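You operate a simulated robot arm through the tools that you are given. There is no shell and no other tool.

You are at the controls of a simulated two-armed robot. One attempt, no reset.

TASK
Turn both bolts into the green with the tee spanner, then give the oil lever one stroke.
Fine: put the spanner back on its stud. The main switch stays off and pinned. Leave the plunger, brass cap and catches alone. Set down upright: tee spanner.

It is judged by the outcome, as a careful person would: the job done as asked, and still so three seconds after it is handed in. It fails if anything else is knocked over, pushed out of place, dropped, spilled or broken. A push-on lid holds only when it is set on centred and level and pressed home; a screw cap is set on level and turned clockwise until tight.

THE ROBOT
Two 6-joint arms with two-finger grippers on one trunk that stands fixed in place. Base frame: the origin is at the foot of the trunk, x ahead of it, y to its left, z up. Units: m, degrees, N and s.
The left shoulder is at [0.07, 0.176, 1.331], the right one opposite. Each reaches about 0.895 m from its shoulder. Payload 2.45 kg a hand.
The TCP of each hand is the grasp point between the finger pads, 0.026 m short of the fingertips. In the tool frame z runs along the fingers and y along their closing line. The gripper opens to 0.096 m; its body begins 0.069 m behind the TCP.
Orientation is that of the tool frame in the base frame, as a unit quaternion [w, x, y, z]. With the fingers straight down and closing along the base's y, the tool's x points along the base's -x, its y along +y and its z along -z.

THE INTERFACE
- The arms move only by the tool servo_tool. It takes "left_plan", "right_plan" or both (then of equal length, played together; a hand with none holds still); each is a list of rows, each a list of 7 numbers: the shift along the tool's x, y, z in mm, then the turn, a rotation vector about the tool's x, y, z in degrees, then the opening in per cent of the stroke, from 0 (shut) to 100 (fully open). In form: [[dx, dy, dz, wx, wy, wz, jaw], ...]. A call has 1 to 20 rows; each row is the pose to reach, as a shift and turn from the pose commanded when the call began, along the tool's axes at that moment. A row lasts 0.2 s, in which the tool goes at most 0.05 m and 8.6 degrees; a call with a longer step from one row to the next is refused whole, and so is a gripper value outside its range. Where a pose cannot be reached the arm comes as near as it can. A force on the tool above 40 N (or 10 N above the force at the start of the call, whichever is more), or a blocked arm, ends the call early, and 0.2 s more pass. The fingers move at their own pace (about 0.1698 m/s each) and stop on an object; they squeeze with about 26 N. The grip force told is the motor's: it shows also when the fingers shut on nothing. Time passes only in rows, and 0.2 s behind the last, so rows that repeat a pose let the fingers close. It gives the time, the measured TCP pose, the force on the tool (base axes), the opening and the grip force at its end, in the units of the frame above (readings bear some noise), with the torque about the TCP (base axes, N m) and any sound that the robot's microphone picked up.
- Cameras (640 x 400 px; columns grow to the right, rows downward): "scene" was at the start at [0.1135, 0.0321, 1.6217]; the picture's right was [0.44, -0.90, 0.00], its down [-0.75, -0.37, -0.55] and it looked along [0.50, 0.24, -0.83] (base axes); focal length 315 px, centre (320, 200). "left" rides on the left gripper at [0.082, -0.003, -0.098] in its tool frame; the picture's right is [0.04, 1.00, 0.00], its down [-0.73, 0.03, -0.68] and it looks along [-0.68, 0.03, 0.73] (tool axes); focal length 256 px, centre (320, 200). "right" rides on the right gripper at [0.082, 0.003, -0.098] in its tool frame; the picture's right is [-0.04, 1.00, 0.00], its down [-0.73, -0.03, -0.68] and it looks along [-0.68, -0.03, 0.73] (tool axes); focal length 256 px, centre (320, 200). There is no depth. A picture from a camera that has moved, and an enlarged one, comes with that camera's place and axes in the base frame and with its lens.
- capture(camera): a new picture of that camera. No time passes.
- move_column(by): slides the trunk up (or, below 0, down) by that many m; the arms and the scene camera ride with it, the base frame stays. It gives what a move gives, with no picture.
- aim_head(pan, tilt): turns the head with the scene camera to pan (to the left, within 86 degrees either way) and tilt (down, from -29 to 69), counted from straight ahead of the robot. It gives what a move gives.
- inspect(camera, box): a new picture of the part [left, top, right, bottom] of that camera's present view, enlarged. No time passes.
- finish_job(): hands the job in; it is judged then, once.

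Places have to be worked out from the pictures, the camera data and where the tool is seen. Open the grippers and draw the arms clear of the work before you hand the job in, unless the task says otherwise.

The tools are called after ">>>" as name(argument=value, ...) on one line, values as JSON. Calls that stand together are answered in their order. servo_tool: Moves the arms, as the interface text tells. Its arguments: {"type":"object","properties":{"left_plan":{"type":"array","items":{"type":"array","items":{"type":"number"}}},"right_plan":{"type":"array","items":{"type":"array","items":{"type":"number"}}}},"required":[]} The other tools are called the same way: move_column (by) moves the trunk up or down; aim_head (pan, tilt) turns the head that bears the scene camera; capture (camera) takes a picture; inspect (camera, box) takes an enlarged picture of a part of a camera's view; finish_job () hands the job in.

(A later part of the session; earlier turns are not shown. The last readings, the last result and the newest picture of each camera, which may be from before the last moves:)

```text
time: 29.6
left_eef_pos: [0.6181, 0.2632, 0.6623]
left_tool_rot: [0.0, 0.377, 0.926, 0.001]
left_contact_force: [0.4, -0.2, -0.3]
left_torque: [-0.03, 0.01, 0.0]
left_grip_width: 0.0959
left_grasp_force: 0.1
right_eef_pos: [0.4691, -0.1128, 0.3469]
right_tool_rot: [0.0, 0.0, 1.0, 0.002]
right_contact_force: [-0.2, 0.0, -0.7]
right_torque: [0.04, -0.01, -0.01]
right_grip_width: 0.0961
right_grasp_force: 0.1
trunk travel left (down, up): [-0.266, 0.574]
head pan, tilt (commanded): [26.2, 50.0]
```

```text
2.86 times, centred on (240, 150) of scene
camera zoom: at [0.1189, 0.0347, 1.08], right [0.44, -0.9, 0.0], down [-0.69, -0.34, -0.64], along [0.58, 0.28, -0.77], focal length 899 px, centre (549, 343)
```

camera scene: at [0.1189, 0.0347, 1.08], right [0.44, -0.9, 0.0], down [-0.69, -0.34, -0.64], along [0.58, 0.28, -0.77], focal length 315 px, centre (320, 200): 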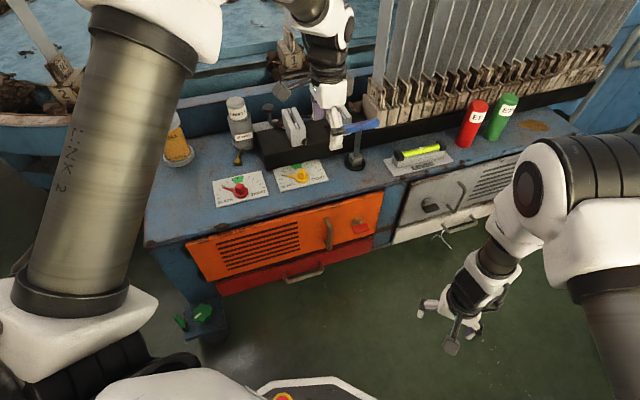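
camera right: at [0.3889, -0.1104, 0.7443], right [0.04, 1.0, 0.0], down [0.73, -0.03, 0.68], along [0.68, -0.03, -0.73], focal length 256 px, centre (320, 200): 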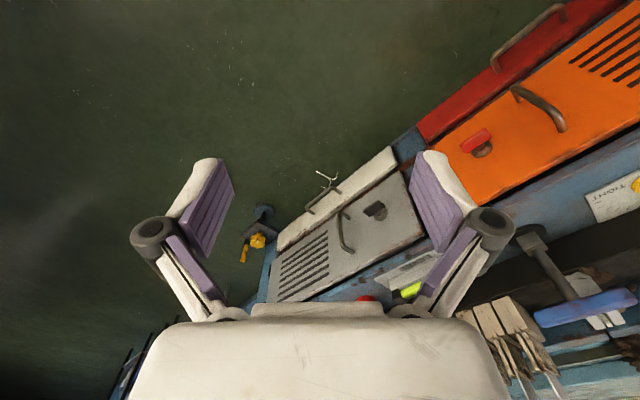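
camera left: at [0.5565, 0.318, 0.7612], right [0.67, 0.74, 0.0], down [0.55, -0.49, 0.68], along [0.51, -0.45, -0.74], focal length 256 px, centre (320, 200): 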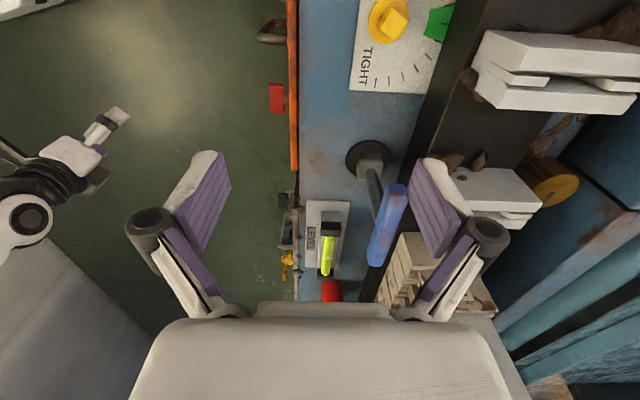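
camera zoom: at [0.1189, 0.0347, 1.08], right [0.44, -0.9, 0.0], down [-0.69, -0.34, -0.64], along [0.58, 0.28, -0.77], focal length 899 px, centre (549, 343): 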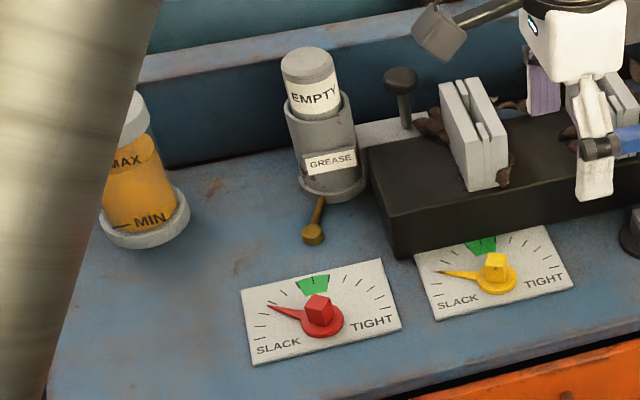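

Handle centre again comes out near [0.765, 0.233, 0.573], bar along about −45°. I move toward it at z≈0.69 while leaning the hand 20° back along the bar (about the closing axis), which shortens the needed reach.

>>> servo_tool(left_plan=[[-14, 10, -28, 0, -4, 0, 60], [-29, 20, -28, 0, -8, 0, 60], [-43, 29, -28, 0, -12, 0, 60], [-57, 39, -28, 0, -16, 0, 60], [-71, 49, -28, 0, -20, 0, 60], [-85, 58, -28, 0, -20, 0, 60], [-85, 58, -28, 0, -20, 0, 60]])

>>> capture(camera="left")

>>> capture(camera="scene")

```text
time: 31.2
left_eef_pos: [0.7201, 0.2457, 0.6897]
left_tool_rot: [0.16, 0.37, 0.913, -0.066]
left_contact_force: [0.1, 0.3, 0.0]
left_torque: [0.02, 0.0, -0.01]
left_grip_width: 0.0576
left_grasp_force: 0.1
right_eef_pos: [0.4698, -0.1124, 0.3467]
right_tool_rot: [0.0, -0.001, 1.0, 0.0]
right_contact_force: [0.2, 0.3, 0.6]
right_torque: [-0.01, 0.0, -0.02]
right_grip_width: 0.0962
right_grasp_force: 0.0
trunk travel left (down, up): [-0.266, 0.574]
head pan, tilt (commanded): [26.2, 50.0]
```

```text
taken
camera left: at [0.6383, 0.3199, 0.7544], right [0.67, 0.74, -0.01], down [0.35, -0.3, 0.89], along [0.66, -0.6, -0.46], focal length 256 px, centre (320, 200)
```

left: 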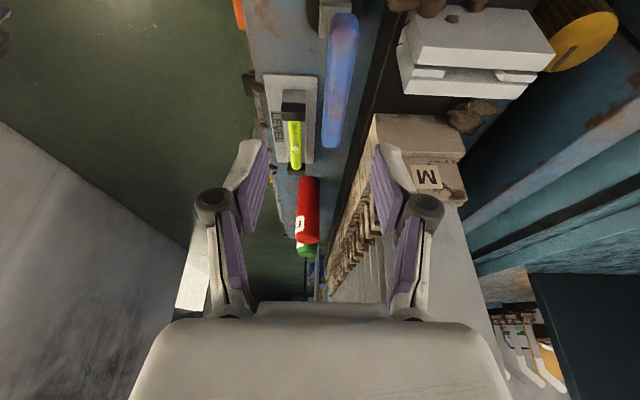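

```text
taken
camera scene: at [0.119, 0.0347, 1.08], right [0.44, -0.9, 0.0], down [-0.69, -0.34, -0.64], along [0.58, 0.28, -0.77], focal length 315 px, centre (320, 200)
```

scene: 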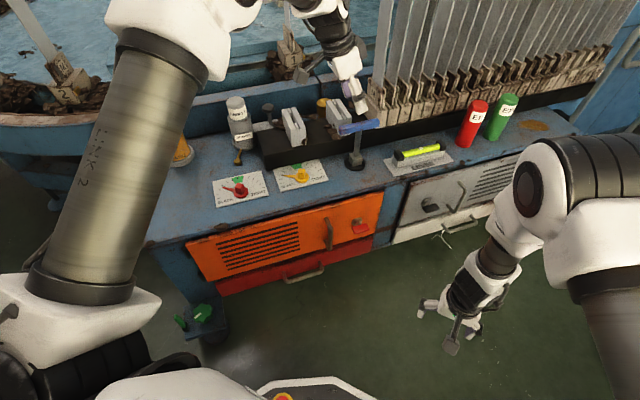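

The leaning pose was reached exactly. The bar needs ~+19 mm along the closing axis and ~43 mm along the bar; I move to just above it, TCP ≈ [0.764, 0.229, 0.63], and look again.

>>> servo_tool(left_plan=[[-7, 6, 18, 0, 0, 0, 60], [-14, 13, 36, 0, 0, 0, 60], [-20, 18.7, 55, 0, 0, 0, 60], [-20, 18.7, 71, 0, 0, 0, 60], [-20, 18.7, 71, 0, 0, 0, 60]])

>>> capture(camera="left")

>>> inspect(camera="scene", box=[300, 70, 420, 190])

```text
time: 32.4
left_eef_pos: [0.7636, 0.2292, 0.6302]
left_tool_rot: [0.16, 0.37, 0.913, -0.064]
left_contact_force: [-0.1, -0.1, -0.3]
left_torque: [-0.03, 0.01, -0.03]
left_grip_width: 0.0574
left_grasp_force: 0.1
right_eef_pos: [0.4706, -0.1134, 0.3455]
right_tool_rot: [0.0, -0.001, 1.0, 0.001]
right_contact_force: [-0.4, 0.8, -0.2]
right_torque: [-0.05, 0.0, -0.03]
right_grip_width: 0.096
right_grasp_force: 0.0
trunk travel left (down, up): [-0.266, 0.574]
head pan, tilt (commanded): [26.2, 50.0]
```

```text
taken
camera left: at [0.6824, 0.3033, 0.6953], right [0.67, 0.74, -0.01], down [0.35, -0.3, 0.89], along [0.66, -0.6, -0.46], focal length 256 px, centre (320, 200)
```

left: 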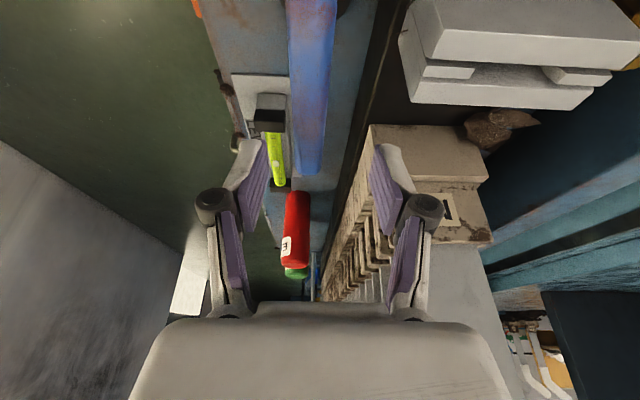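

```text
3.33 times, centred on (360, 130) of scene
camera zoom: at [0.1191, 0.0347, 1.08], right [0.44, -0.9, 0.0], down [-0.69, -0.34, -0.64], along [0.58, 0.28, -0.77], focal length 1049 px, centre (187, 433)
```

zoom: 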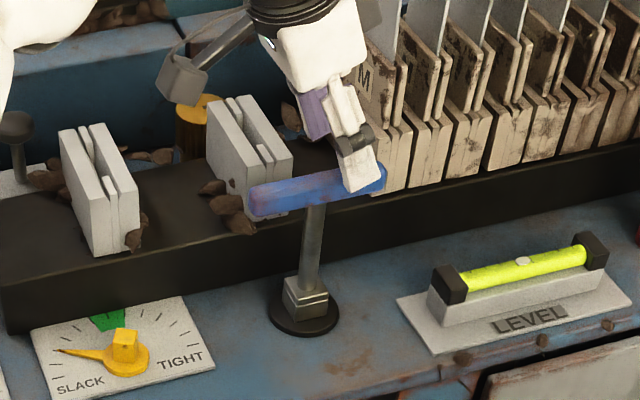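

The bar sits about 7 mm to one side of the gripper's mid-plane and is turned ~2.6° relative to it. I correct that, then descend to TCP z≈0.573 with the jaws 60 % open.

>>> servo_tool(left_plan=[[-2.7, -7, 1, 0.89, 0, 2.45, 60], [2, -7, 14, 0.89, 0, 2.45, 60], [7, -7, 27, 0.89, 0, 2.45, 60], [12, -7, 41, 0.89, 0, 2.45, 60], [16.7, -7, 54.6, 0.89, 0, 2.45, 60], [16.7, -7, 54.6, 0.89, 0, 2.45, 60]])

>>> capture(camera="left")

>>> inspect(camera="scene", box=[300, 70, 420, 190])

```text
time: 33.8
left_eef_pos: [0.7606, 0.2221, 0.5729]
left_tool_rot: [0.159, 0.391, 0.904, -0.068]
left_contact_force: [-0.1, -0.6, -0.6]
left_torque: [0.02, 0.0, -0.01]
left_grip_width: 0.0575
left_grasp_force: 0.1
right_eef_pos: [0.4703, -0.1138, 0.3455]
right_tool_rot: [0.0, 0.0, 1.0, 0.0]
right_contact_force: [0.2, -0.6, -0.3]
right_torque: [-0.01, 0.01, 0.0]
right_grip_width: 0.0958
right_grasp_force: 0.1
trunk travel left (down, up): [-0.266, 0.574]
head pan, tilt (commanded): [26.2, 50.0]
```

```text
taken
camera left: at [0.6823, 0.3007, 0.6377], right [0.7, 0.71, -0.01], down [0.33, -0.31, 0.89], along [0.63, -0.63, -0.46], focal length 256 px, centre (320, 200)
```

left: 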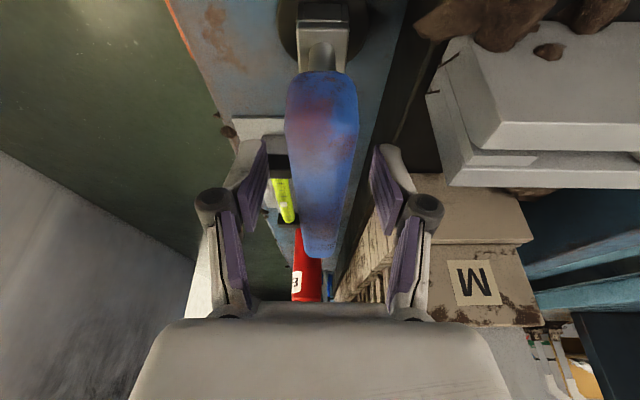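

```text
3.33 times, centred on (360, 130) of scene
camera zoom: at [0.1191, 0.0347, 1.08], right [0.44, -0.9, 0.0], down [-0.69, -0.34, -0.64], along [0.58, 0.28, -0.77], focal length 1049 px, centre (187, 433)
```

zoom: 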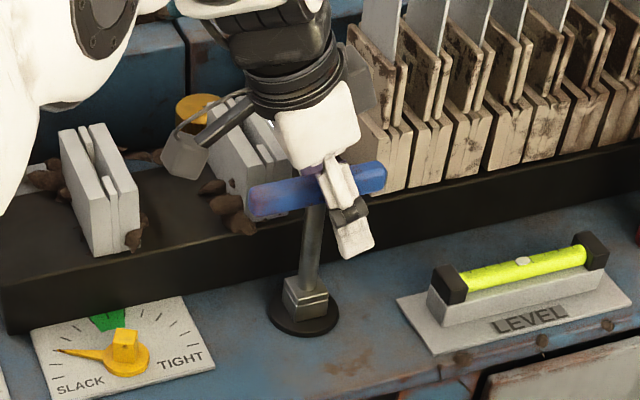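

The bar is centred between the fingers; it lies about 10 mm above the TCP, and the shaft is ~14 mm back toward the camera side, so the spanner axis is ≈ [0.751, 0.232]. I shift 14 mm back along the bar and 6 mm up, then close on it.

>>> servo_tool(left_plan=[[5.6, 0, -5.2, 0, 0, 0, 60], [11.2, 0, -10.4, 0, 0, 0, 60], [11.2, 0, -10.4, 0, 0, 0, 60]])

>>> capture(camera="left")

>>> inspect(camera="scene", box=[300, 70, 420, 190])

```text
time: 34.6
left_eef_pos: [0.7502, 0.232, 0.5795]
left_tool_rot: [0.158, 0.391, 0.904, -0.067]
left_contact_force: [0.6, -0.3, -0.9]
left_torque: [0.0, 0.0, 0.02]
left_grip_width: 0.0574
left_grasp_force: 0.1
right_eef_pos: [0.4697, -0.1134, 0.346]
right_tool_rot: [0.001, 0.0, 1.0, 0.001]
right_contact_force: [0.4, -0.2, 0.2]
right_torque: [-0.05, 0.03, 0.0]
right_grip_width: 0.0961
right_grasp_force: 0.0
trunk travel left (down, up): [-0.266, 0.574]
head pan, tilt (commanded): [26.2, 50.0]
```

```text
taken
camera left: at [0.6726, 0.3107, 0.6443], right [0.7, 0.71, -0.01], down [0.33, -0.31, 0.89], along [0.63, -0.63, -0.46], focal length 256 px, centre (320, 200)
```

left: 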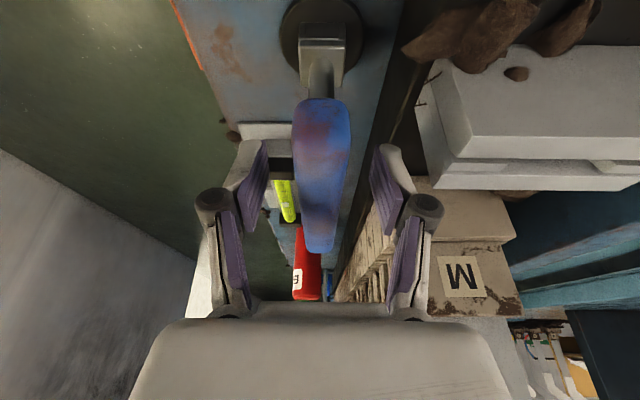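

```text
3.33 times, centred on (360, 130) of scene
camera zoom: at [0.1192, 0.0348, 1.0799], right [0.44, -0.9, 0.0], down [-0.69, -0.34, -0.64], along [0.58, 0.28, -0.77], focal length 1049 px, centre (187, 433)
```

zoom: 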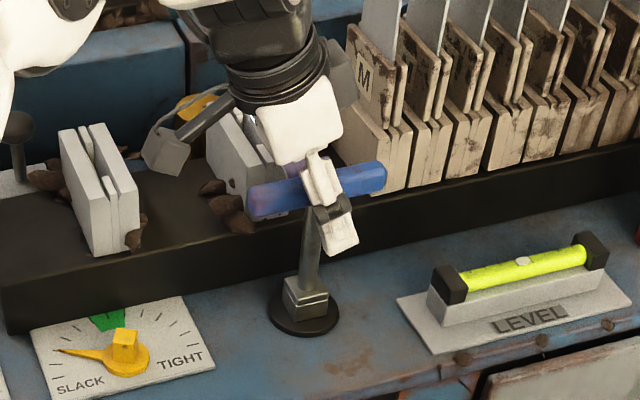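

The bar is now centred on the TCP. I close the jaws on it.

>>> servo_tool(left_plan=[[0, 0, 0, 0, 0, 0, 35], [0, 0, 0, 0, 0, 0, 15], [0, 0, 0, 0, 0, 0, 0], [0, 0, 0, 0, 0, 0, 0], [0, 0, 0, 0, 0, 0, 0]])

>>> capture(camera="left")

>>> inspect(camera="scene", box=[300, 70, 420, 190])

```text
time: 35.8
left_eef_pos: [0.7498, 0.2316, 0.5783]
left_tool_rot: [0.159, 0.391, 0.904, -0.069]
left_contact_force: [1.8, 0.1, 1.1]
left_torque: [0.02, 0.02, -0.01]
left_grip_width: 0.0164
left_grasp_force: 26.4
right_eef_pos: [0.47, -0.113, 0.3469]
right_tool_rot: [0.0, -0.001, 1.0, 0.002]
right_contact_force: [-0.2, 0.2, -0.5]
right_torque: [0.03, -0.05, 0.01]
right_grip_width: 0.0963
right_grasp_force: 0.0
trunk travel left (down, up): [-0.266, 0.574]
head pan, tilt (commanded): [26.2, 50.0]
```

```text
taken
camera left: at [0.6725, 0.3105, 0.6444], right [0.7, 0.71, -0.01], down [0.33, -0.31, 0.89], along [0.63, -0.63, -0.46], focal length 256 px, centre (320, 200)
```

left: 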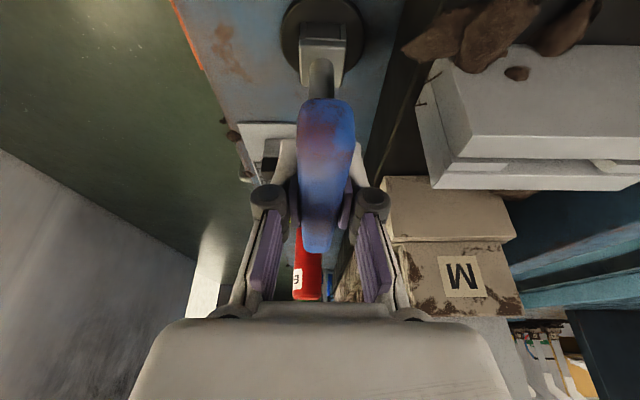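

```text
3.33 times, centred on (360, 130) of scene
camera zoom: at [0.119, 0.0347, 1.08], right [0.44, -0.9, 0.0], down [-0.69, -0.34, -0.64], along [0.58, 0.28, -0.77], focal length 1049 px, centre (187, 433)
```

zoom: 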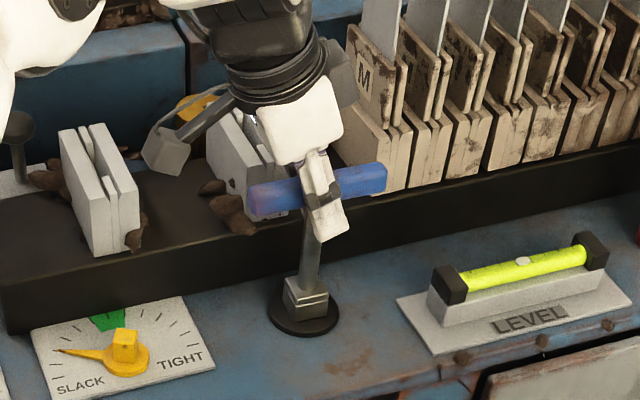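

Gripped firmly (16.4 mm, 26 N) with almost no side load; this pose [0.7498, 0.2316, 0.5783] is the return pose for the stud. I lift straight up 80 mm slowly.

>>> servo_tool(left_plan=[[-3.4, 0, -9.4, 0, 0, 0, 0], [-6.8, 0, -18.8, 0, 0, 0, 0], [-10.2, 0, -28.2, 0, 0, 0, 0], [-13.6, 0, -37.6, 0, 0, 0, 0], [-20.4, 0, -56.4, 0, 0, 0, 0], [-27.2, 0.1, -75.2, 0, 0, 0, 0], [-27.2, 0.1, -75.2, 0, 0, 0, 0]])

>>> capture(camera="left")

>>> inspect(camera="scene", box=[290, 50, 410, 190])

```text
time: 37.4
left_eef_pos: [0.7506, 0.2323, 0.6588]
left_tool_rot: [0.159, 0.391, 0.904, -0.068]
left_contact_force: [0.0, -0.4, -2.5]
left_torque: [-0.02, 0.0, -0.01]
left_grip_width: 0.0162
left_grasp_force: 25.9
right_eef_pos: [0.4715, -0.1134, 0.3461]
right_tool_rot: [-0.001, 0.0, 1.0, 0.001]
right_contact_force: [-0.2, 1.6, 0.4]
right_torque: [-0.02, 0.0, 0.0]
right_grip_width: 0.0956
right_grasp_force: 0.1
trunk travel left (down, up): [-0.266, 0.574]
head pan, tilt (commanded): [26.2, 50.0]
```

```text
taken
camera left: at [0.673, 0.3105, 0.7248], right [0.7, 0.71, -0.01], down [0.34, -0.31, 0.89], along [0.63, -0.63, -0.46], focal length 256 px, centre (320, 200)
```

left: 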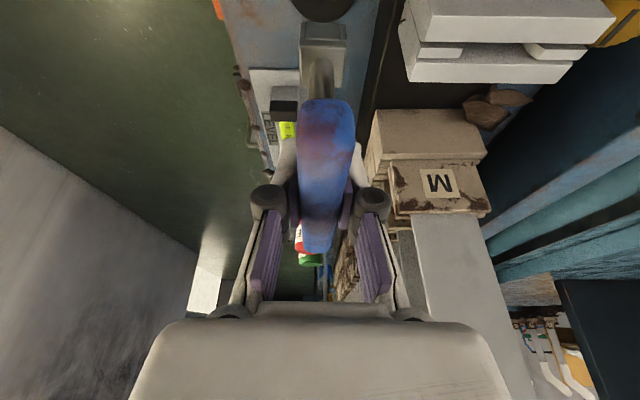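

```text
2.86 times, centred on (350, 120) of scene
camera zoom: at [0.1195, 0.0349, 1.0799], right [0.44, -0.9, 0.0], down [-0.69, -0.34, -0.64], along [0.58, 0.28, -0.77], focal length 899 px, centre (234, 429)
```

zoom: 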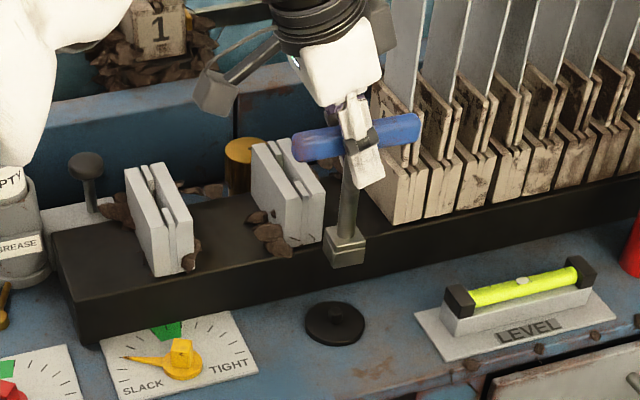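

The spanner is off the stud (a small nub on a disc) and hangs upright. I now carry it toward the yellow bolt at height, turning it about 62° counter-clockwise to suit the bolt head, while rising 40 mm.

>>> servo_tool(left_plan=[[16.2, -1.6, -11.3, -2.64, 0.01, -7.29, 0], [32.4, -3.1, -22.6, -5.28, 0.02, -14.58, 0], [48.6, -4.7, -33.9, -7.92, 0.03, -21.87, 0], [64.8, -6.2, -45.3, -10.56, 0.04, -29.16, 0], [80.9, -7.8, -56.6, -13.2, 0.05, -36.45, 0], [97.1, -9.3, -67.9, -15.84, 0.06, -43.74, 0], [113.3, -10.9, -79.2, -18.48, 0.07, -51.03, 0], [129.5, -12.4, -90.5, -21.12, 0.08, -58.32, 0], [129.5, -12.4, -90.5, -21.12, 0.08, -58.32, 0]])

>>> capture(camera="left")

>>> capture(camera="scene")

```text
time: 39.4
left_eef_pos: [0.637, 0.3367, 0.7003]
left_tool_rot: [0.171, -0.131, 0.976, 0.024]
left_contact_force: [0.4, 0.2, -3.5]
left_torque: [0.03, 0.0, 0.03]
left_grip_width: 0.0161
left_grasp_force: 26.1
right_eef_pos: [0.4707, -0.1129, 0.3459]
right_tool_rot: [0.001, 0.0, 1.0, 0.002]
right_contact_force: [0.4, -0.2, -0.6]
right_torque: [-0.01, 0.01, 0.0]
right_grip_width: 0.096
right_grasp_force: 0.1
trunk travel left (down, up): [-0.266, 0.574]
head pan, tilt (commanded): [26.2, 50.0]
```

```text
taken
camera left: at [0.5316, 0.3052, 0.7646], right [-0.3, 0.95, -0.01], down [0.44, 0.15, 0.89], along [0.85, 0.26, -0.46], focal length 256 px, centre (320, 200)
```

left: 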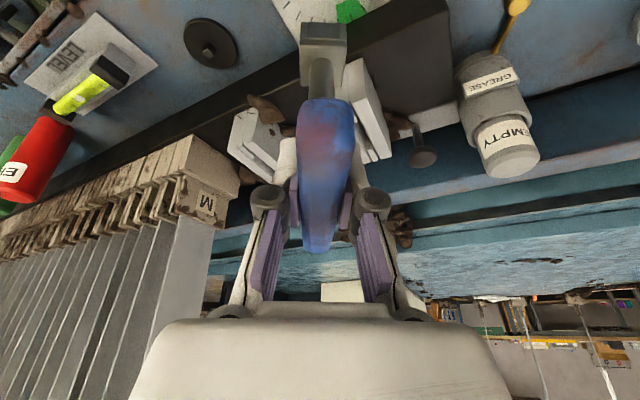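

```text
taken
camera scene: at [0.1195, 0.0349, 1.0799], right [0.44, -0.9, 0.0], down [-0.69, -0.34, -0.64], along [0.58, 0.28, -0.77], focal length 315 px, centre (320, 200)
```

scene: 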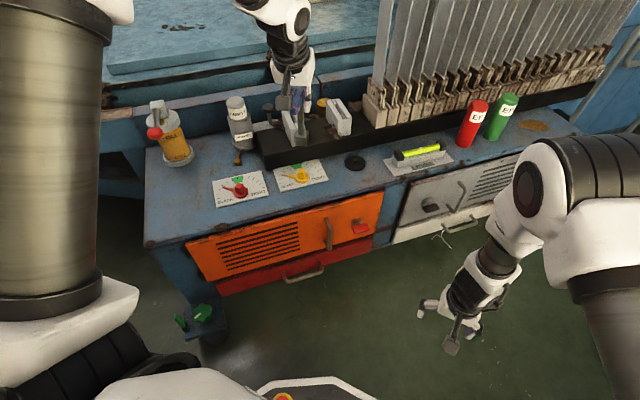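

I zoom strongly on the yellow and red bolts with the scene camera to read head orientation and pointers.

>>> inspect(camera="scene", box=[270, 150, 340, 195])

>>> inspect(camera="scene", box=[205, 165, 275, 210])

>>> inspect(camera="scene", box=[270, 80, 370, 180])

```text
8.89 times, centred on (305, 172) of scene
camera zoom: at [0.1195, 0.0349, 1.0799], right [0.44, -0.9, 0.0], down [-0.69, -0.34, -0.64], along [0.58, 0.28, -0.77], focal length 2797 px, centre (453, 444)
```

zoom: 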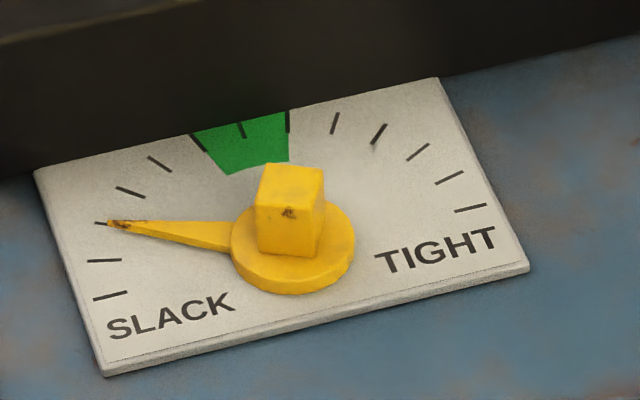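

```text
8.89 times, centred on (240, 188) of scene
camera zoom: at [0.1195, 0.0349, 1.0799], right [0.44, -0.9, 0.0], down [-0.69, -0.34, -0.64], along [0.58, 0.28, -0.77], focal length 2797 px, centre (1031, 311)
```

zoom: 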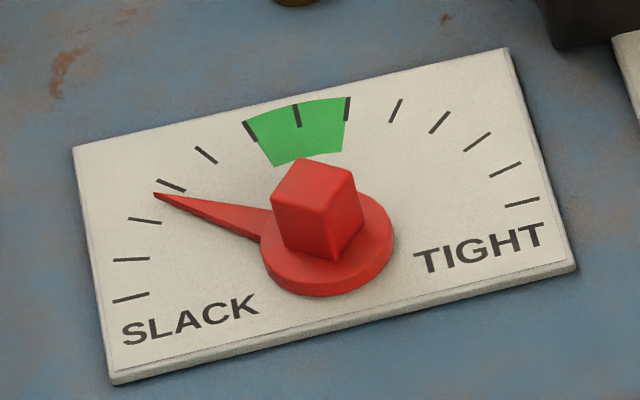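

```text
4.00 times, centred on (320, 130) of scene
camera zoom: at [0.1195, 0.0349, 1.0799], right [0.44, -0.9, 0.0], down [-0.69, -0.34, -0.64], along [0.58, 0.28, -0.77], focal length 1259 px, centre (320, 480)
```

zoom: 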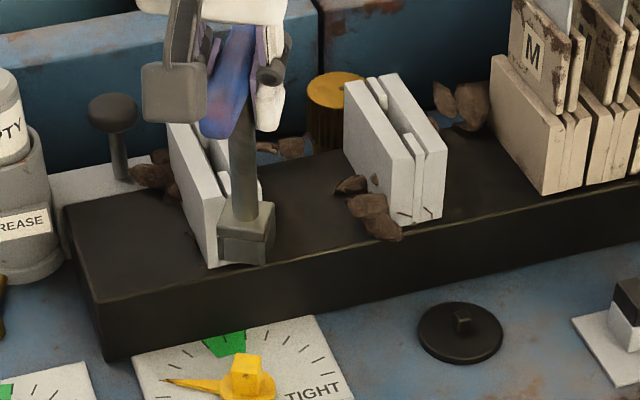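

Head faces line up with their pointers: yellow pointer ≈109° (needs ~64° clockwise), red ≈97.5° (needs ~53°); yellow bolt centre corrects to ≈[0.630, 0.340]. I fine-align over it, raise 120 mm, then lower the trunk 0.18 m to keep the wrist well-conditioned.

>>> servo_tool(left_plan=[[-8.8, 1.3, -28.7, -0.17, 0, -0.47, 0], [-17.6, 2.6, -57.4, -0.34, 0, -0.94, 0], [-26.5, 3.9, -86.1, -0.51, 0, -1.41, 0], [-35.3, 5.2, -114.8, -0.68, 0, -1.88, 0], [-35.3, 5.2, -114.8, -0.68, 0, -1.88, 0]])

>>> move_column(by=-0.18)

>>> capture(camera="scene")

```text
time: 40.6
left_eef_pos: [0.6287, 0.3371, 0.8213]
left_tool_rot: [0.17, -0.147, 0.974, 0.026]
left_contact_force: [0.2, -0.3, -2.9]
left_torque: [0.01, 0.01, -0.01]
left_grip_width: 0.0164
left_grasp_force: 25.8
right_eef_pos: [0.4698, -0.1131, 0.3459]
right_tool_rot: [0.0, 0.0, 1.0, 0.002]
right_contact_force: [-0.3, 0.4, -1.0]
right_torque: [-0.03, 0.04, -0.01]
right_grip_width: 0.096
right_grasp_force: 0.1
trunk travel left (down, up): [-0.266, 0.574]
head pan, tilt (commanded): [26.2, 50.0]
```

```text
time: 42.6
left_eef_pos: [0.6279, 0.3377, 0.6399]
left_tool_rot: [0.171, -0.147, 0.974, 0.026]
left_contact_force: [-0.1, 1.4, -2.7]
left_torque: [-0.03, -0.02, 0.04]
left_grip_width: 0.0162
left_grasp_force: 26.1
right_eef_pos: [0.4707, -0.1129, 0.1672]
right_tool_rot: [0.0, 0.0, 1.0, 0.001]
right_contact_force: [-0.1, -0.5, -0.1]
right_torque: [-0.03, 0.05, 0.0]
right_grip_width: 0.0961
right_grasp_force: 0.1
trunk travel left (down, up): [-0.086, 0.754]
head pan, tilt (commanded): [26.2, 50.0]
```

```text
taken
camera scene: at [0.1191, 0.0348, 0.9], right [0.44, -0.9, 0.0], down [-0.69, -0.34, -0.64], along [0.58, 0.28, -0.77], focal length 315 px, centre (320, 200)
```

scene: 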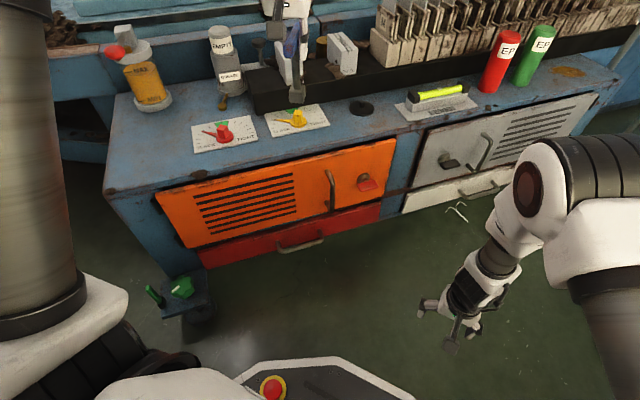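

Now at [0.628, 0.337, 0.640] with the socket above the yellow bolt. I zoom in to compare socket and bolt head.

>>> inspect(camera="scene", box=[260, 60, 340, 140])

>>> capture(camera="left")

>>> inspect(camera="scene", box=[330, 80, 390, 130])

```text
5.00 times, centred on (300, 100) of scene
camera zoom: at [0.1191, 0.0348, 0.9], right [0.44, -0.9, 0.0], down [-0.69, -0.34, -0.64], along [0.58, 0.28, -0.77], focal length 1573 px, centre (420, 700)
```

zoom: 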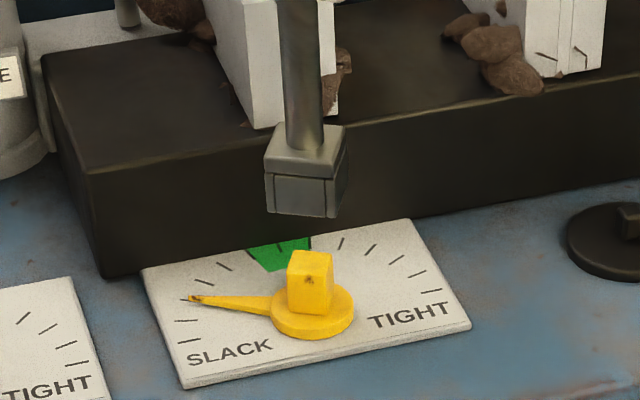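

```text
taken
camera left: at [0.5251, 0.3017, 0.7053], right [-0.33, 0.94, -0.01], down [0.43, 0.16, 0.89], along [0.84, 0.29, -0.46], focal length 256 px, centre (320, 200)
```

left: 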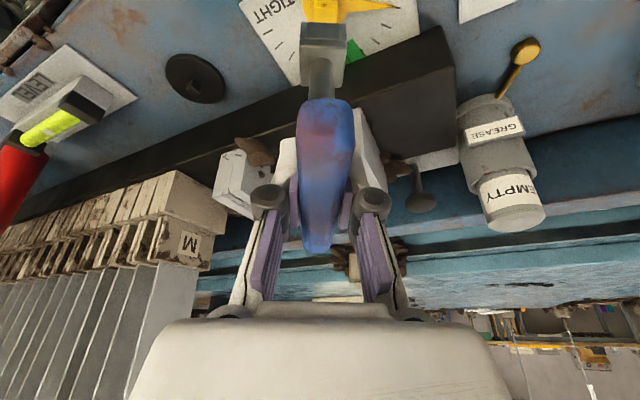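

```text
8.00 times, centred on (360, 105) of scene
camera zoom: at [0.1191, 0.0348, 0.9], right [0.44, -0.9, 0.0], down [-0.69, -0.34, -0.64], along [0.58, 0.28, -0.77], focal length 2517 px, centre (0, 960)
```

zoom: 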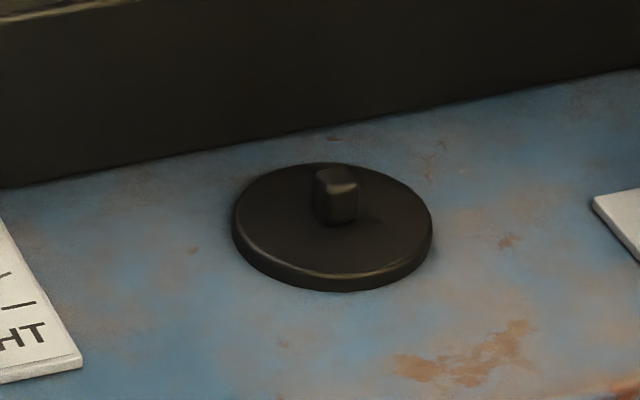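

The stud peg, socket and heads are all square, so yaw matters. I zoom harder on the socket and on the yellow head to measure their edge directions.

>>> inspect(camera="scene", box=[285, 75, 317, 107])

>>> inspect(camera="scene", box=[272, 102, 316, 132])

```text
12.50 times, centred on (301, 91) of scene
camera zoom: at [0.1191, 0.0348, 0.9], right [0.44, -0.9, 0.0], down [-0.69, -0.34, -0.64], along [0.58, 0.28, -0.77], focal length 3933 px, centre (558, 1562)
```

zoom: 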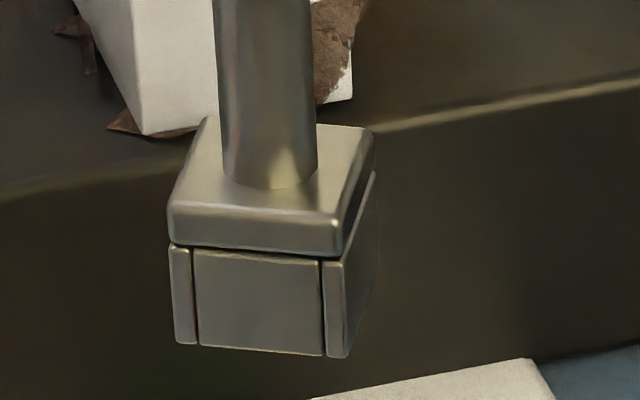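

```text
13.33 times, centred on (294, 117) of scene
camera zoom: at [0.1191, 0.0348, 0.9], right [0.44, -0.9, 0.0], down [-0.69, -0.34, -0.64], along [0.58, 0.28, -0.77], focal length 4196 px, centre (667, 1307)
```

zoom: 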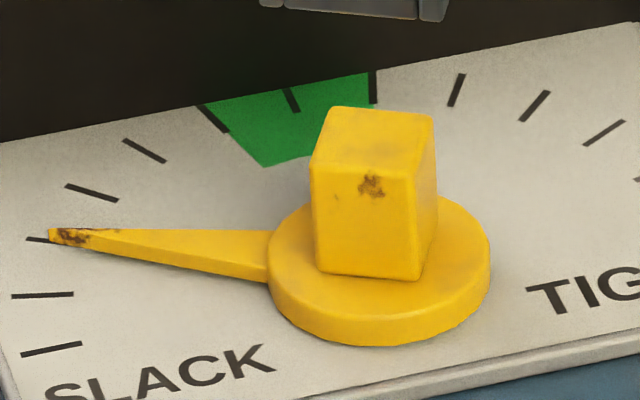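

Socket opening is ~22 mm, head ~18 mm, head top ≈0.484; the socket should be shifted ~(+4, +3.5) mm and turned ~1.5° more. I correct and come down until the socket rim is just above the head (TCP z≈0.606).

>>> servo_tool(left_plan=[[-2.5, 2.2, 2, -0.51, 0, -1.41, 0], [1, 2.2, 13, -0.51, 0, -1.41, 0], [4, 2.2, 24, -0.51, 0, -1.41, 0], [7, 2.2, 33.7, -0.51, 0, -1.41, 0], [7, 2.2, 33.7, -0.51, 0, -1.41, 0]])

>>> inspect(camera="scene", box=[272, 82, 332, 132])

>>> inspect(camera="left", box=[240, 0, 400, 100])

```text
time: 43.8
left_eef_pos: [0.6323, 0.3395, 0.6066]
left_tool_rot: [0.171, -0.16, 0.972, 0.029]
left_contact_force: [-0.6, -1.0, 2.3]
left_torque: [0.01, 0.03, 0.0]
left_grip_width: 0.0166
left_grasp_force: 26.1
right_eef_pos: [0.4698, -0.1126, 0.1661]
right_tool_rot: [0.0, 0.001, 1.0, 0.001]
right_contact_force: [-0.4, -1.0, 0.1]
right_torque: [-0.01, -0.02, 0.0]
right_grip_width: 0.0958
right_grasp_force: 0.0
trunk travel left (down, up): [-0.086, 0.754]
head pan, tilt (commanded): [26.2, 50.0]
```

```text
8.00 times, centred on (302, 107) of scene
camera zoom: at [0.1188, 0.0347, 0.9001], right [0.44, -0.9, 0.0], down [-0.69, -0.34, -0.64], along [0.58, 0.28, -0.77], focal length 2517 px, centre (464, 944)
```

zoom: 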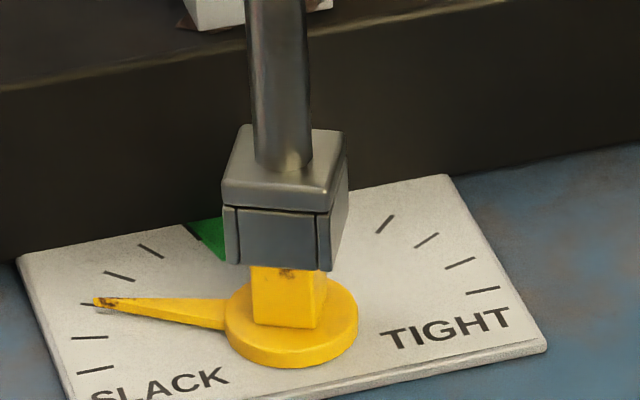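

```text
4.00 times, centred on (320, 50) of left
camera zoom: at [0.5297, 0.3022, 0.6715], right [-0.36, 0.93, -0.01], down [0.42, 0.17, 0.89], along [0.83, 0.31, -0.46], focal length 1024 px, centre (320, 800)
```

zoom: 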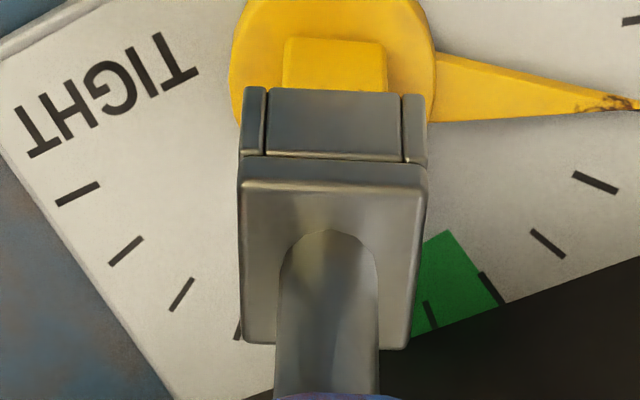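

The wrist view shows the socket nicely centred and square over the yellow head. I descend gently in small steps, watching force and height.

>>> servo_tool(left_plan=[[0.7, 0.5, 2, 0, 0, 0, 0], [1.4, 0.5, 4, 0, 0, 0, 0], [2, 0.5, 6, 0, 0, 0, 0], [2, 0.5, 6, 0, 0, 0, 0]])

>>> inspect(camera="left", box=[240, 0, 400, 100])

>>> inspect(camera="scene", box=[272, 82, 332, 132])

```text
time: 44.8
left_eef_pos: [0.6327, 0.3409, 0.6015]
left_tool_rot: [0.172, -0.161, 0.971, 0.029]
left_contact_force: [5.3, 0.6, 22.0]
left_torque: [0.08, -0.2, 0.0]
left_grip_width: 0.0165
left_grasp_force: 25.8
right_eef_pos: [0.47, -0.1125, 0.1676]
right_tool_rot: [0.001, 0.001, 1.0, 0.002]
right_contact_force: [0.2, 0.4, -0.5]
right_torque: [0.01, 0.0, -0.03]
right_grip_width: 0.0961
right_grasp_force: 0.1
trunk travel left (down, up): [-0.086, 0.754]
head pan, tilt (commanded): [26.2, 50.0]
```

```text
4.00 times, centred on (320, 50) of left
camera zoom: at [0.5288, 0.3023, 0.6669], right [-0.36, 0.93, -0.01], down [0.42, 0.17, 0.89], along [0.83, 0.31, -0.46], focal length 1024 px, centre (320, 800)
```

zoom: 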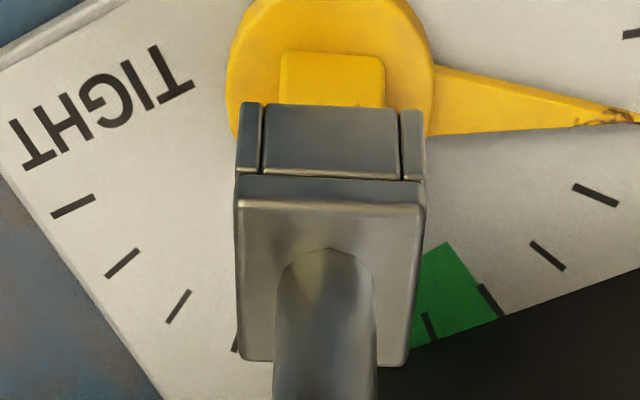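

```text
8.00 times, centred on (302, 107) of scene
camera zoom: at [0.1176, 0.0338, 0.9003], right [0.44, -0.9, 0.0], down [-0.69, -0.34, -0.64], along [0.58, 0.28, -0.76], focal length 2517 px, centre (464, 944)
```

zoom: 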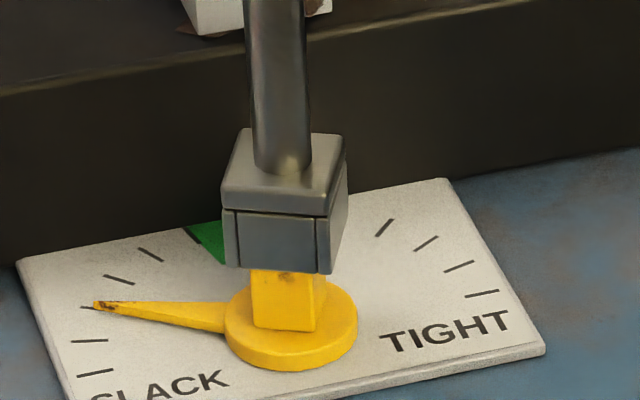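

Contact at z≈0.6015 with the load on the robot-side wall: the near socket wall sits on the head's near edge, about 3 mm too far out. I lift 5 mm, shift 3 mm toward the robot along the bar, and try again in small steps.

>>> servo_tool(left_plan=[[-1.7, 0, -4.7, 0, 0, 0, 0], [1.1, 0, -5.7, 0, 0, 0, 0], [2.8, 0, -1.0, 0, 0, 0, 0], [3.8, 0, 1.8, 0, 0, 0, 0], [4.9, 0, 4.6, 0, 0, 0, 0], [4.9, 0, 4.6, 0, 0, 0, 0]])

>>> inspect(camera="left", box=[240, 0, 400, 100])

```text
time: 46.2
left_eef_pos: [0.6304, 0.3401, 0.5941]
left_tool_rot: [0.17, -0.16, 0.972, 0.029]
left_contact_force: [0.4, -0.3, -2.5]
left_torque: [0.01, -0.01, -0.03]
left_grip_width: 0.0158
left_grasp_force: 26.5
right_eef_pos: [0.4705, -0.1132, 0.167]
right_tool_rot: [0.0, 0.0, 1.0, 0.001]
right_contact_force: [-0.8, 0.6, -0.2]
right_torque: [0.01, 0.0, -0.03]
right_grip_width: 0.0957
right_grasp_force: 0.1
trunk travel left (down, up): [-0.086, 0.754]
head pan, tilt (commanded): [26.2, 50.0]
```

```text
4.00 times, centred on (320, 50) of left
camera zoom: at [0.5271, 0.3019, 0.6584], right [-0.36, 0.93, -0.01], down [0.43, 0.17, 0.89], along [0.83, 0.31, -0.46], focal length 1024 px, centre (320, 800)
```

zoom: 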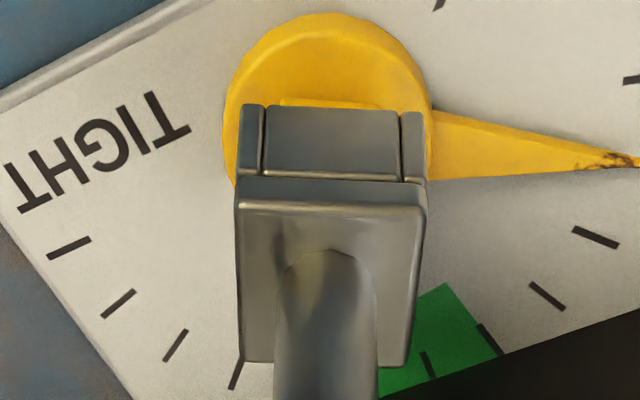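

It slid on: z=0.594 with no contact load. I continue down gently until it bottoms.

>>> servo_tool(left_plan=[[1.0, 0, 2.8, 0, 0, 0, 0], [2.1, 0, 5.6, 0, 0, 0, 0], [3.1, 0, 8.4, 0, 0, 0, 0], [3.4, 0, 9.4, 0, 0, 0, 0], [3.4, 0, 9.4, 0, 0, 0, 0]])

>>> inspect(camera="left", box=[240, 0, 400, 100])

>>> inspect(camera="scene", box=[272, 82, 332, 132])

```text
time: 47.4
left_eef_pos: [0.6304, 0.3392, 0.5846]
left_tool_rot: [0.17, -0.16, 0.972, 0.029]
left_contact_force: [-1.9, 0.9, 3.0]
left_torque: [0.04, 0.05, 0.02]
left_grip_width: 0.016
left_grasp_force: 26.0
right_eef_pos: [0.4699, -0.1137, 0.1661]
right_tool_rot: [0.0, 0.0, 1.0, 0.0]
right_contact_force: [-0.6, 0.2, -0.5]
right_torque: [-0.03, 0.0, -0.01]
right_grip_width: 0.0958
right_grasp_force: 0.0
trunk travel left (down, up): [-0.086, 0.754]
head pan, tilt (commanded): [26.2, 50.0]
```

```text
4.00 times, centred on (320, 50) of left
camera zoom: at [0.5272, 0.3017, 0.6493], right [-0.36, 0.93, -0.01], down [0.42, 0.17, 0.89], along [0.83, 0.31, -0.46], focal length 1024 px, centre (320, 800)
```

zoom: 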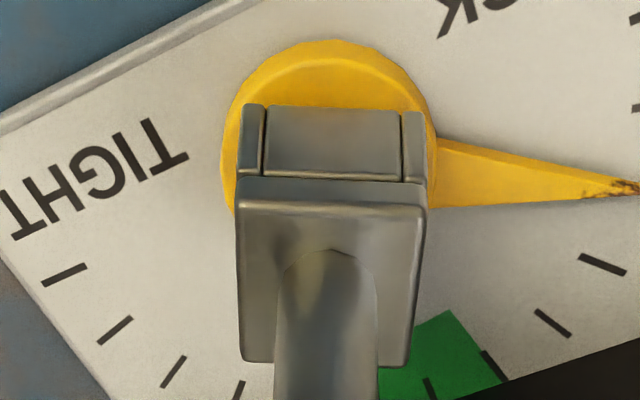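

```text
8.00 times, centred on (302, 107) of scene
camera zoom: at [0.1187, 0.0347, 0.9001], right [0.44, -0.9, 0.0], down [-0.69, -0.34, -0.64], along [0.58, 0.28, -0.77], focal length 2517 px, centre (464, 944)
```

zoom: 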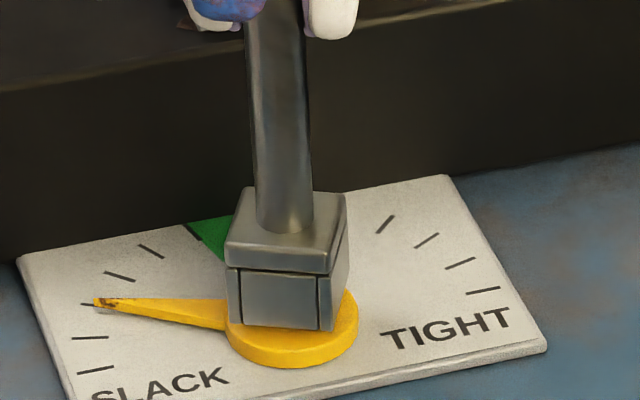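

Fully seated (z=0.585, light contact); the bolt axis lies about 3.4 mm beyond the TCP. I now turn clockwise 30° about the bolt axis and look.

>>> servo_tool(left_plan=[[0, 0.3, 0, 2.06, 0, 5.62, 0], [-0.1, 0.7, 0.1, 4.12, 0, 11.25, 0], [-0.2, 1.0, 0.1, 6.18, 0, 16.87, 0], [-0.3, 1.4, 0.2, 8.24, 0, 22.5, 0], [-0.4, 1.7, 0.2, 10.3, 0, 28.1, 0], [-0.4, 1.7, 0.2, 10.3, 0, 28.1, 0]])

>>> inspect(camera="scene", box=[272, 82, 332, 132])

>>> capture(camera="left")

```text
time: 48.8
left_eef_pos: [0.6309, 0.3414, 0.5844]
left_tool_rot: [0.173, 0.097, 0.98, -0.017]
left_contact_force: [-0.4, -9.5, 7.7]
left_torque: [-0.77, -0.11, 0.03]
left_grip_width: 0.0161
left_grasp_force: 26.2
right_eef_pos: [0.47, -0.1138, 0.1659]
right_tool_rot: [-0.001, 0.0, 1.0, 0.001]
right_contact_force: [0.4, 0.0, 0.0]
right_torque: [0.0, 0.02, 0.01]
right_grip_width: 0.096
right_grasp_force: 0.1
trunk travel left (down, up): [-0.086, 0.754]
head pan, tilt (commanded): [26.2, 50.0]
```

```text
8.00 times, centred on (302, 107) of scene
camera zoom: at [0.1184, 0.0338, 0.9001], right [0.44, -0.9, 0.0], down [-0.69, -0.34, -0.64], along [0.58, 0.28, -0.77], focal length 2517 px, centre (464, 944)
```

zoom: 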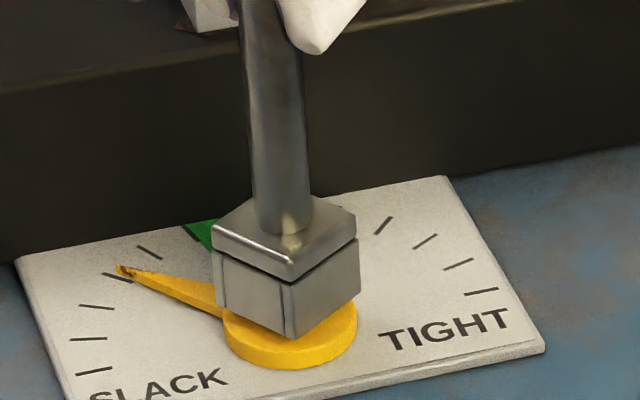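

```text
taken
camera left: at [0.522, 0.3595, 0.6493], right [0.16, 0.99, -0.01], down [0.45, -0.06, 0.89], along [0.88, -0.15, -0.46], focal length 256 px, centre (320, 200)
```

left: 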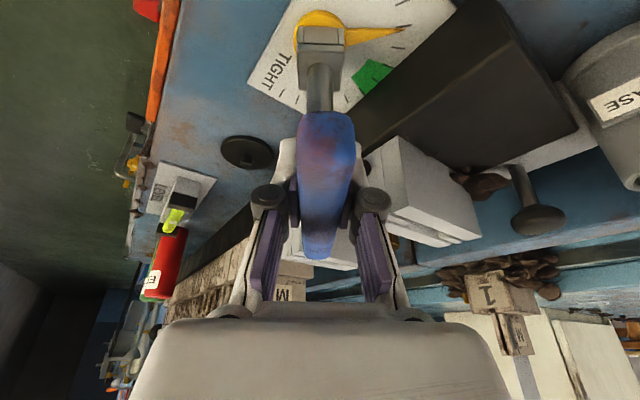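

The pointer followed (about 15° after taking up the socket's play) and is now near −47°. There is a small sideways load (~9.5 N toward −y), so I ease the hand 2 mm toward −y and turn another 36° clockwise.

>>> servo_tool(left_plan=[[-0.4, -2.0, 0.1, 2.05, 0, 5.64, 0], [-0.4, -2.0, 0.1, 4.1, 0, 11.28, 0], [-0.4, -2.0, 0.1, 6.16, 0, 16.91, 0], [-0.4, -2.0, 0.1, 8.2, 0, 22.55, 0], [-0.4, -2.0, 0.1, 10.27, 0, 28.19, 0], [-0.4, -2.0, 0.1, 12.3, 0, 33.8, 0], [-0.4, -2.0, 0.1, 12.3, 0, 33.8, 0]])

>>> inspect(camera="scene", box=[272, 82, 332, 132])

>>> inspect(camera="left", box=[220, 0, 420, 125])

```text
time: 50.4
left_eef_pos: [0.6305, 0.34, 0.5842]
left_tool_rot: [0.158, 0.395, 0.902, -0.07]
left_contact_force: [1.7, -9.7, 4.8]
left_torque: [-0.71, -0.24, -0.02]
left_grip_width: 0.0165
left_grasp_force: 26.2
right_eef_pos: [0.4694, -0.1138, 0.1664]
right_tool_rot: [0.0, 0.0, 1.0, 0.001]
right_contact_force: [-0.5, 0.1, 0.5]
right_torque: [0.0, 0.01, -0.01]
right_grip_width: 0.096
right_grasp_force: 0.1
trunk travel left (down, up): [-0.086, 0.754]
head pan, tilt (commanded): [26.2, 50.0]
```

```text
8.00 times, centred on (302, 107) of scene
camera zoom: at [0.1186, 0.0339, 0.9], right [0.44, -0.9, 0.0], down [-0.69, -0.34, -0.64], along [0.58, 0.28, -0.77], focal length 2517 px, centre (464, 944)
```

zoom: 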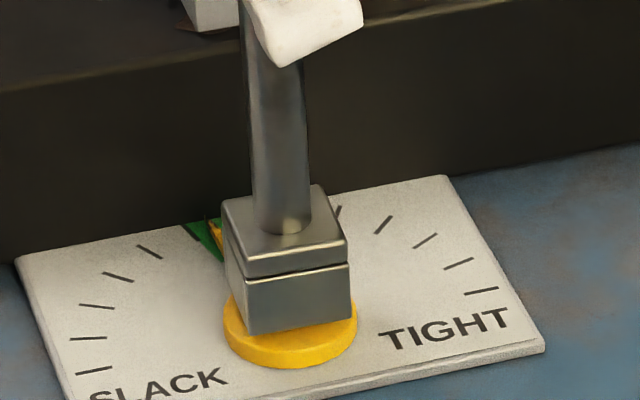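

```text
3.20 times, centred on (320, 62) of left
camera zoom: at [0.5529, 0.419, 0.6492], right [0.71, 0.71, -0.01], down [0.33, -0.32, 0.89], along [0.62, -0.63, -0.46], focal length 819 px, centre (320, 640)
```

zoom: 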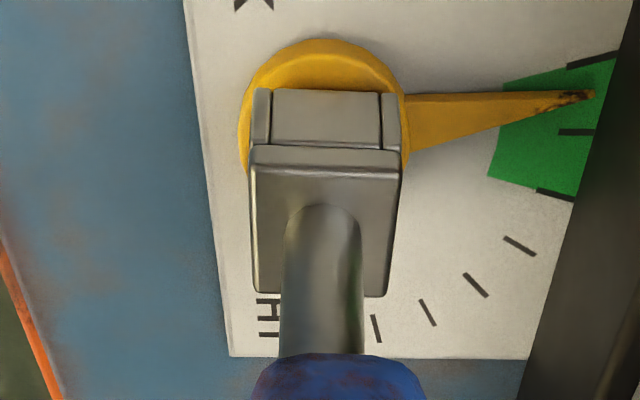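

The wrist view shows the yellow pointer now inside the green, about 9° short of its middle. I turn another 10° and ease 2 mm toward −y.

>>> servo_tool(left_plan=[[-0.7, -0.7, 0.3, 1.7, 0, 4.7, 0], [-1.4, -1.4, 0.5, 3.4, 0, 9.39, 0], [-1.4, -1.4, 0.5, 3.4, 0, 9.39, 0], [-1.4, -1.4, 0.5, 3.4, 0, 9.39, 0]])

>>> inspect(camera="left", box=[220, 0, 420, 125])

```text
time: 51.4
left_eef_pos: [0.6295, 0.3401, 0.5839]
left_tool_rot: [0.152, 0.471, 0.865, -0.084]
left_contact_force: [-1.5, 7.3, 4.9]
left_torque: [0.66, 0.31, -0.02]
left_grip_width: 0.0163
left_grasp_force: 25.8
right_eef_pos: [0.47, -0.1133, 0.1663]
right_tool_rot: [0.0, -0.001, 1.0, 0.001]
right_contact_force: [0.2, 0.8, -0.4]
right_torque: [-0.01, -0.01, 0.01]
right_grip_width: 0.0958
right_grasp_force: 0.0
trunk travel left (down, up): [-0.086, 0.754]
head pan, tilt (commanded): [26.2, 50.0]
```

```text
3.20 times, centred on (320, 62) of left
camera zoom: at [0.5671, 0.4303, 0.6491], right [0.82, 0.57, -0.02], down [0.27, -0.37, 0.89], along [0.5, -0.73, -0.46], focal length 819 px, centre (320, 640)
```

zoom: 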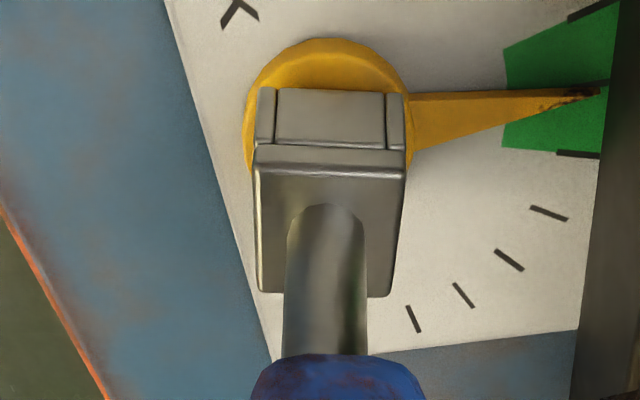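

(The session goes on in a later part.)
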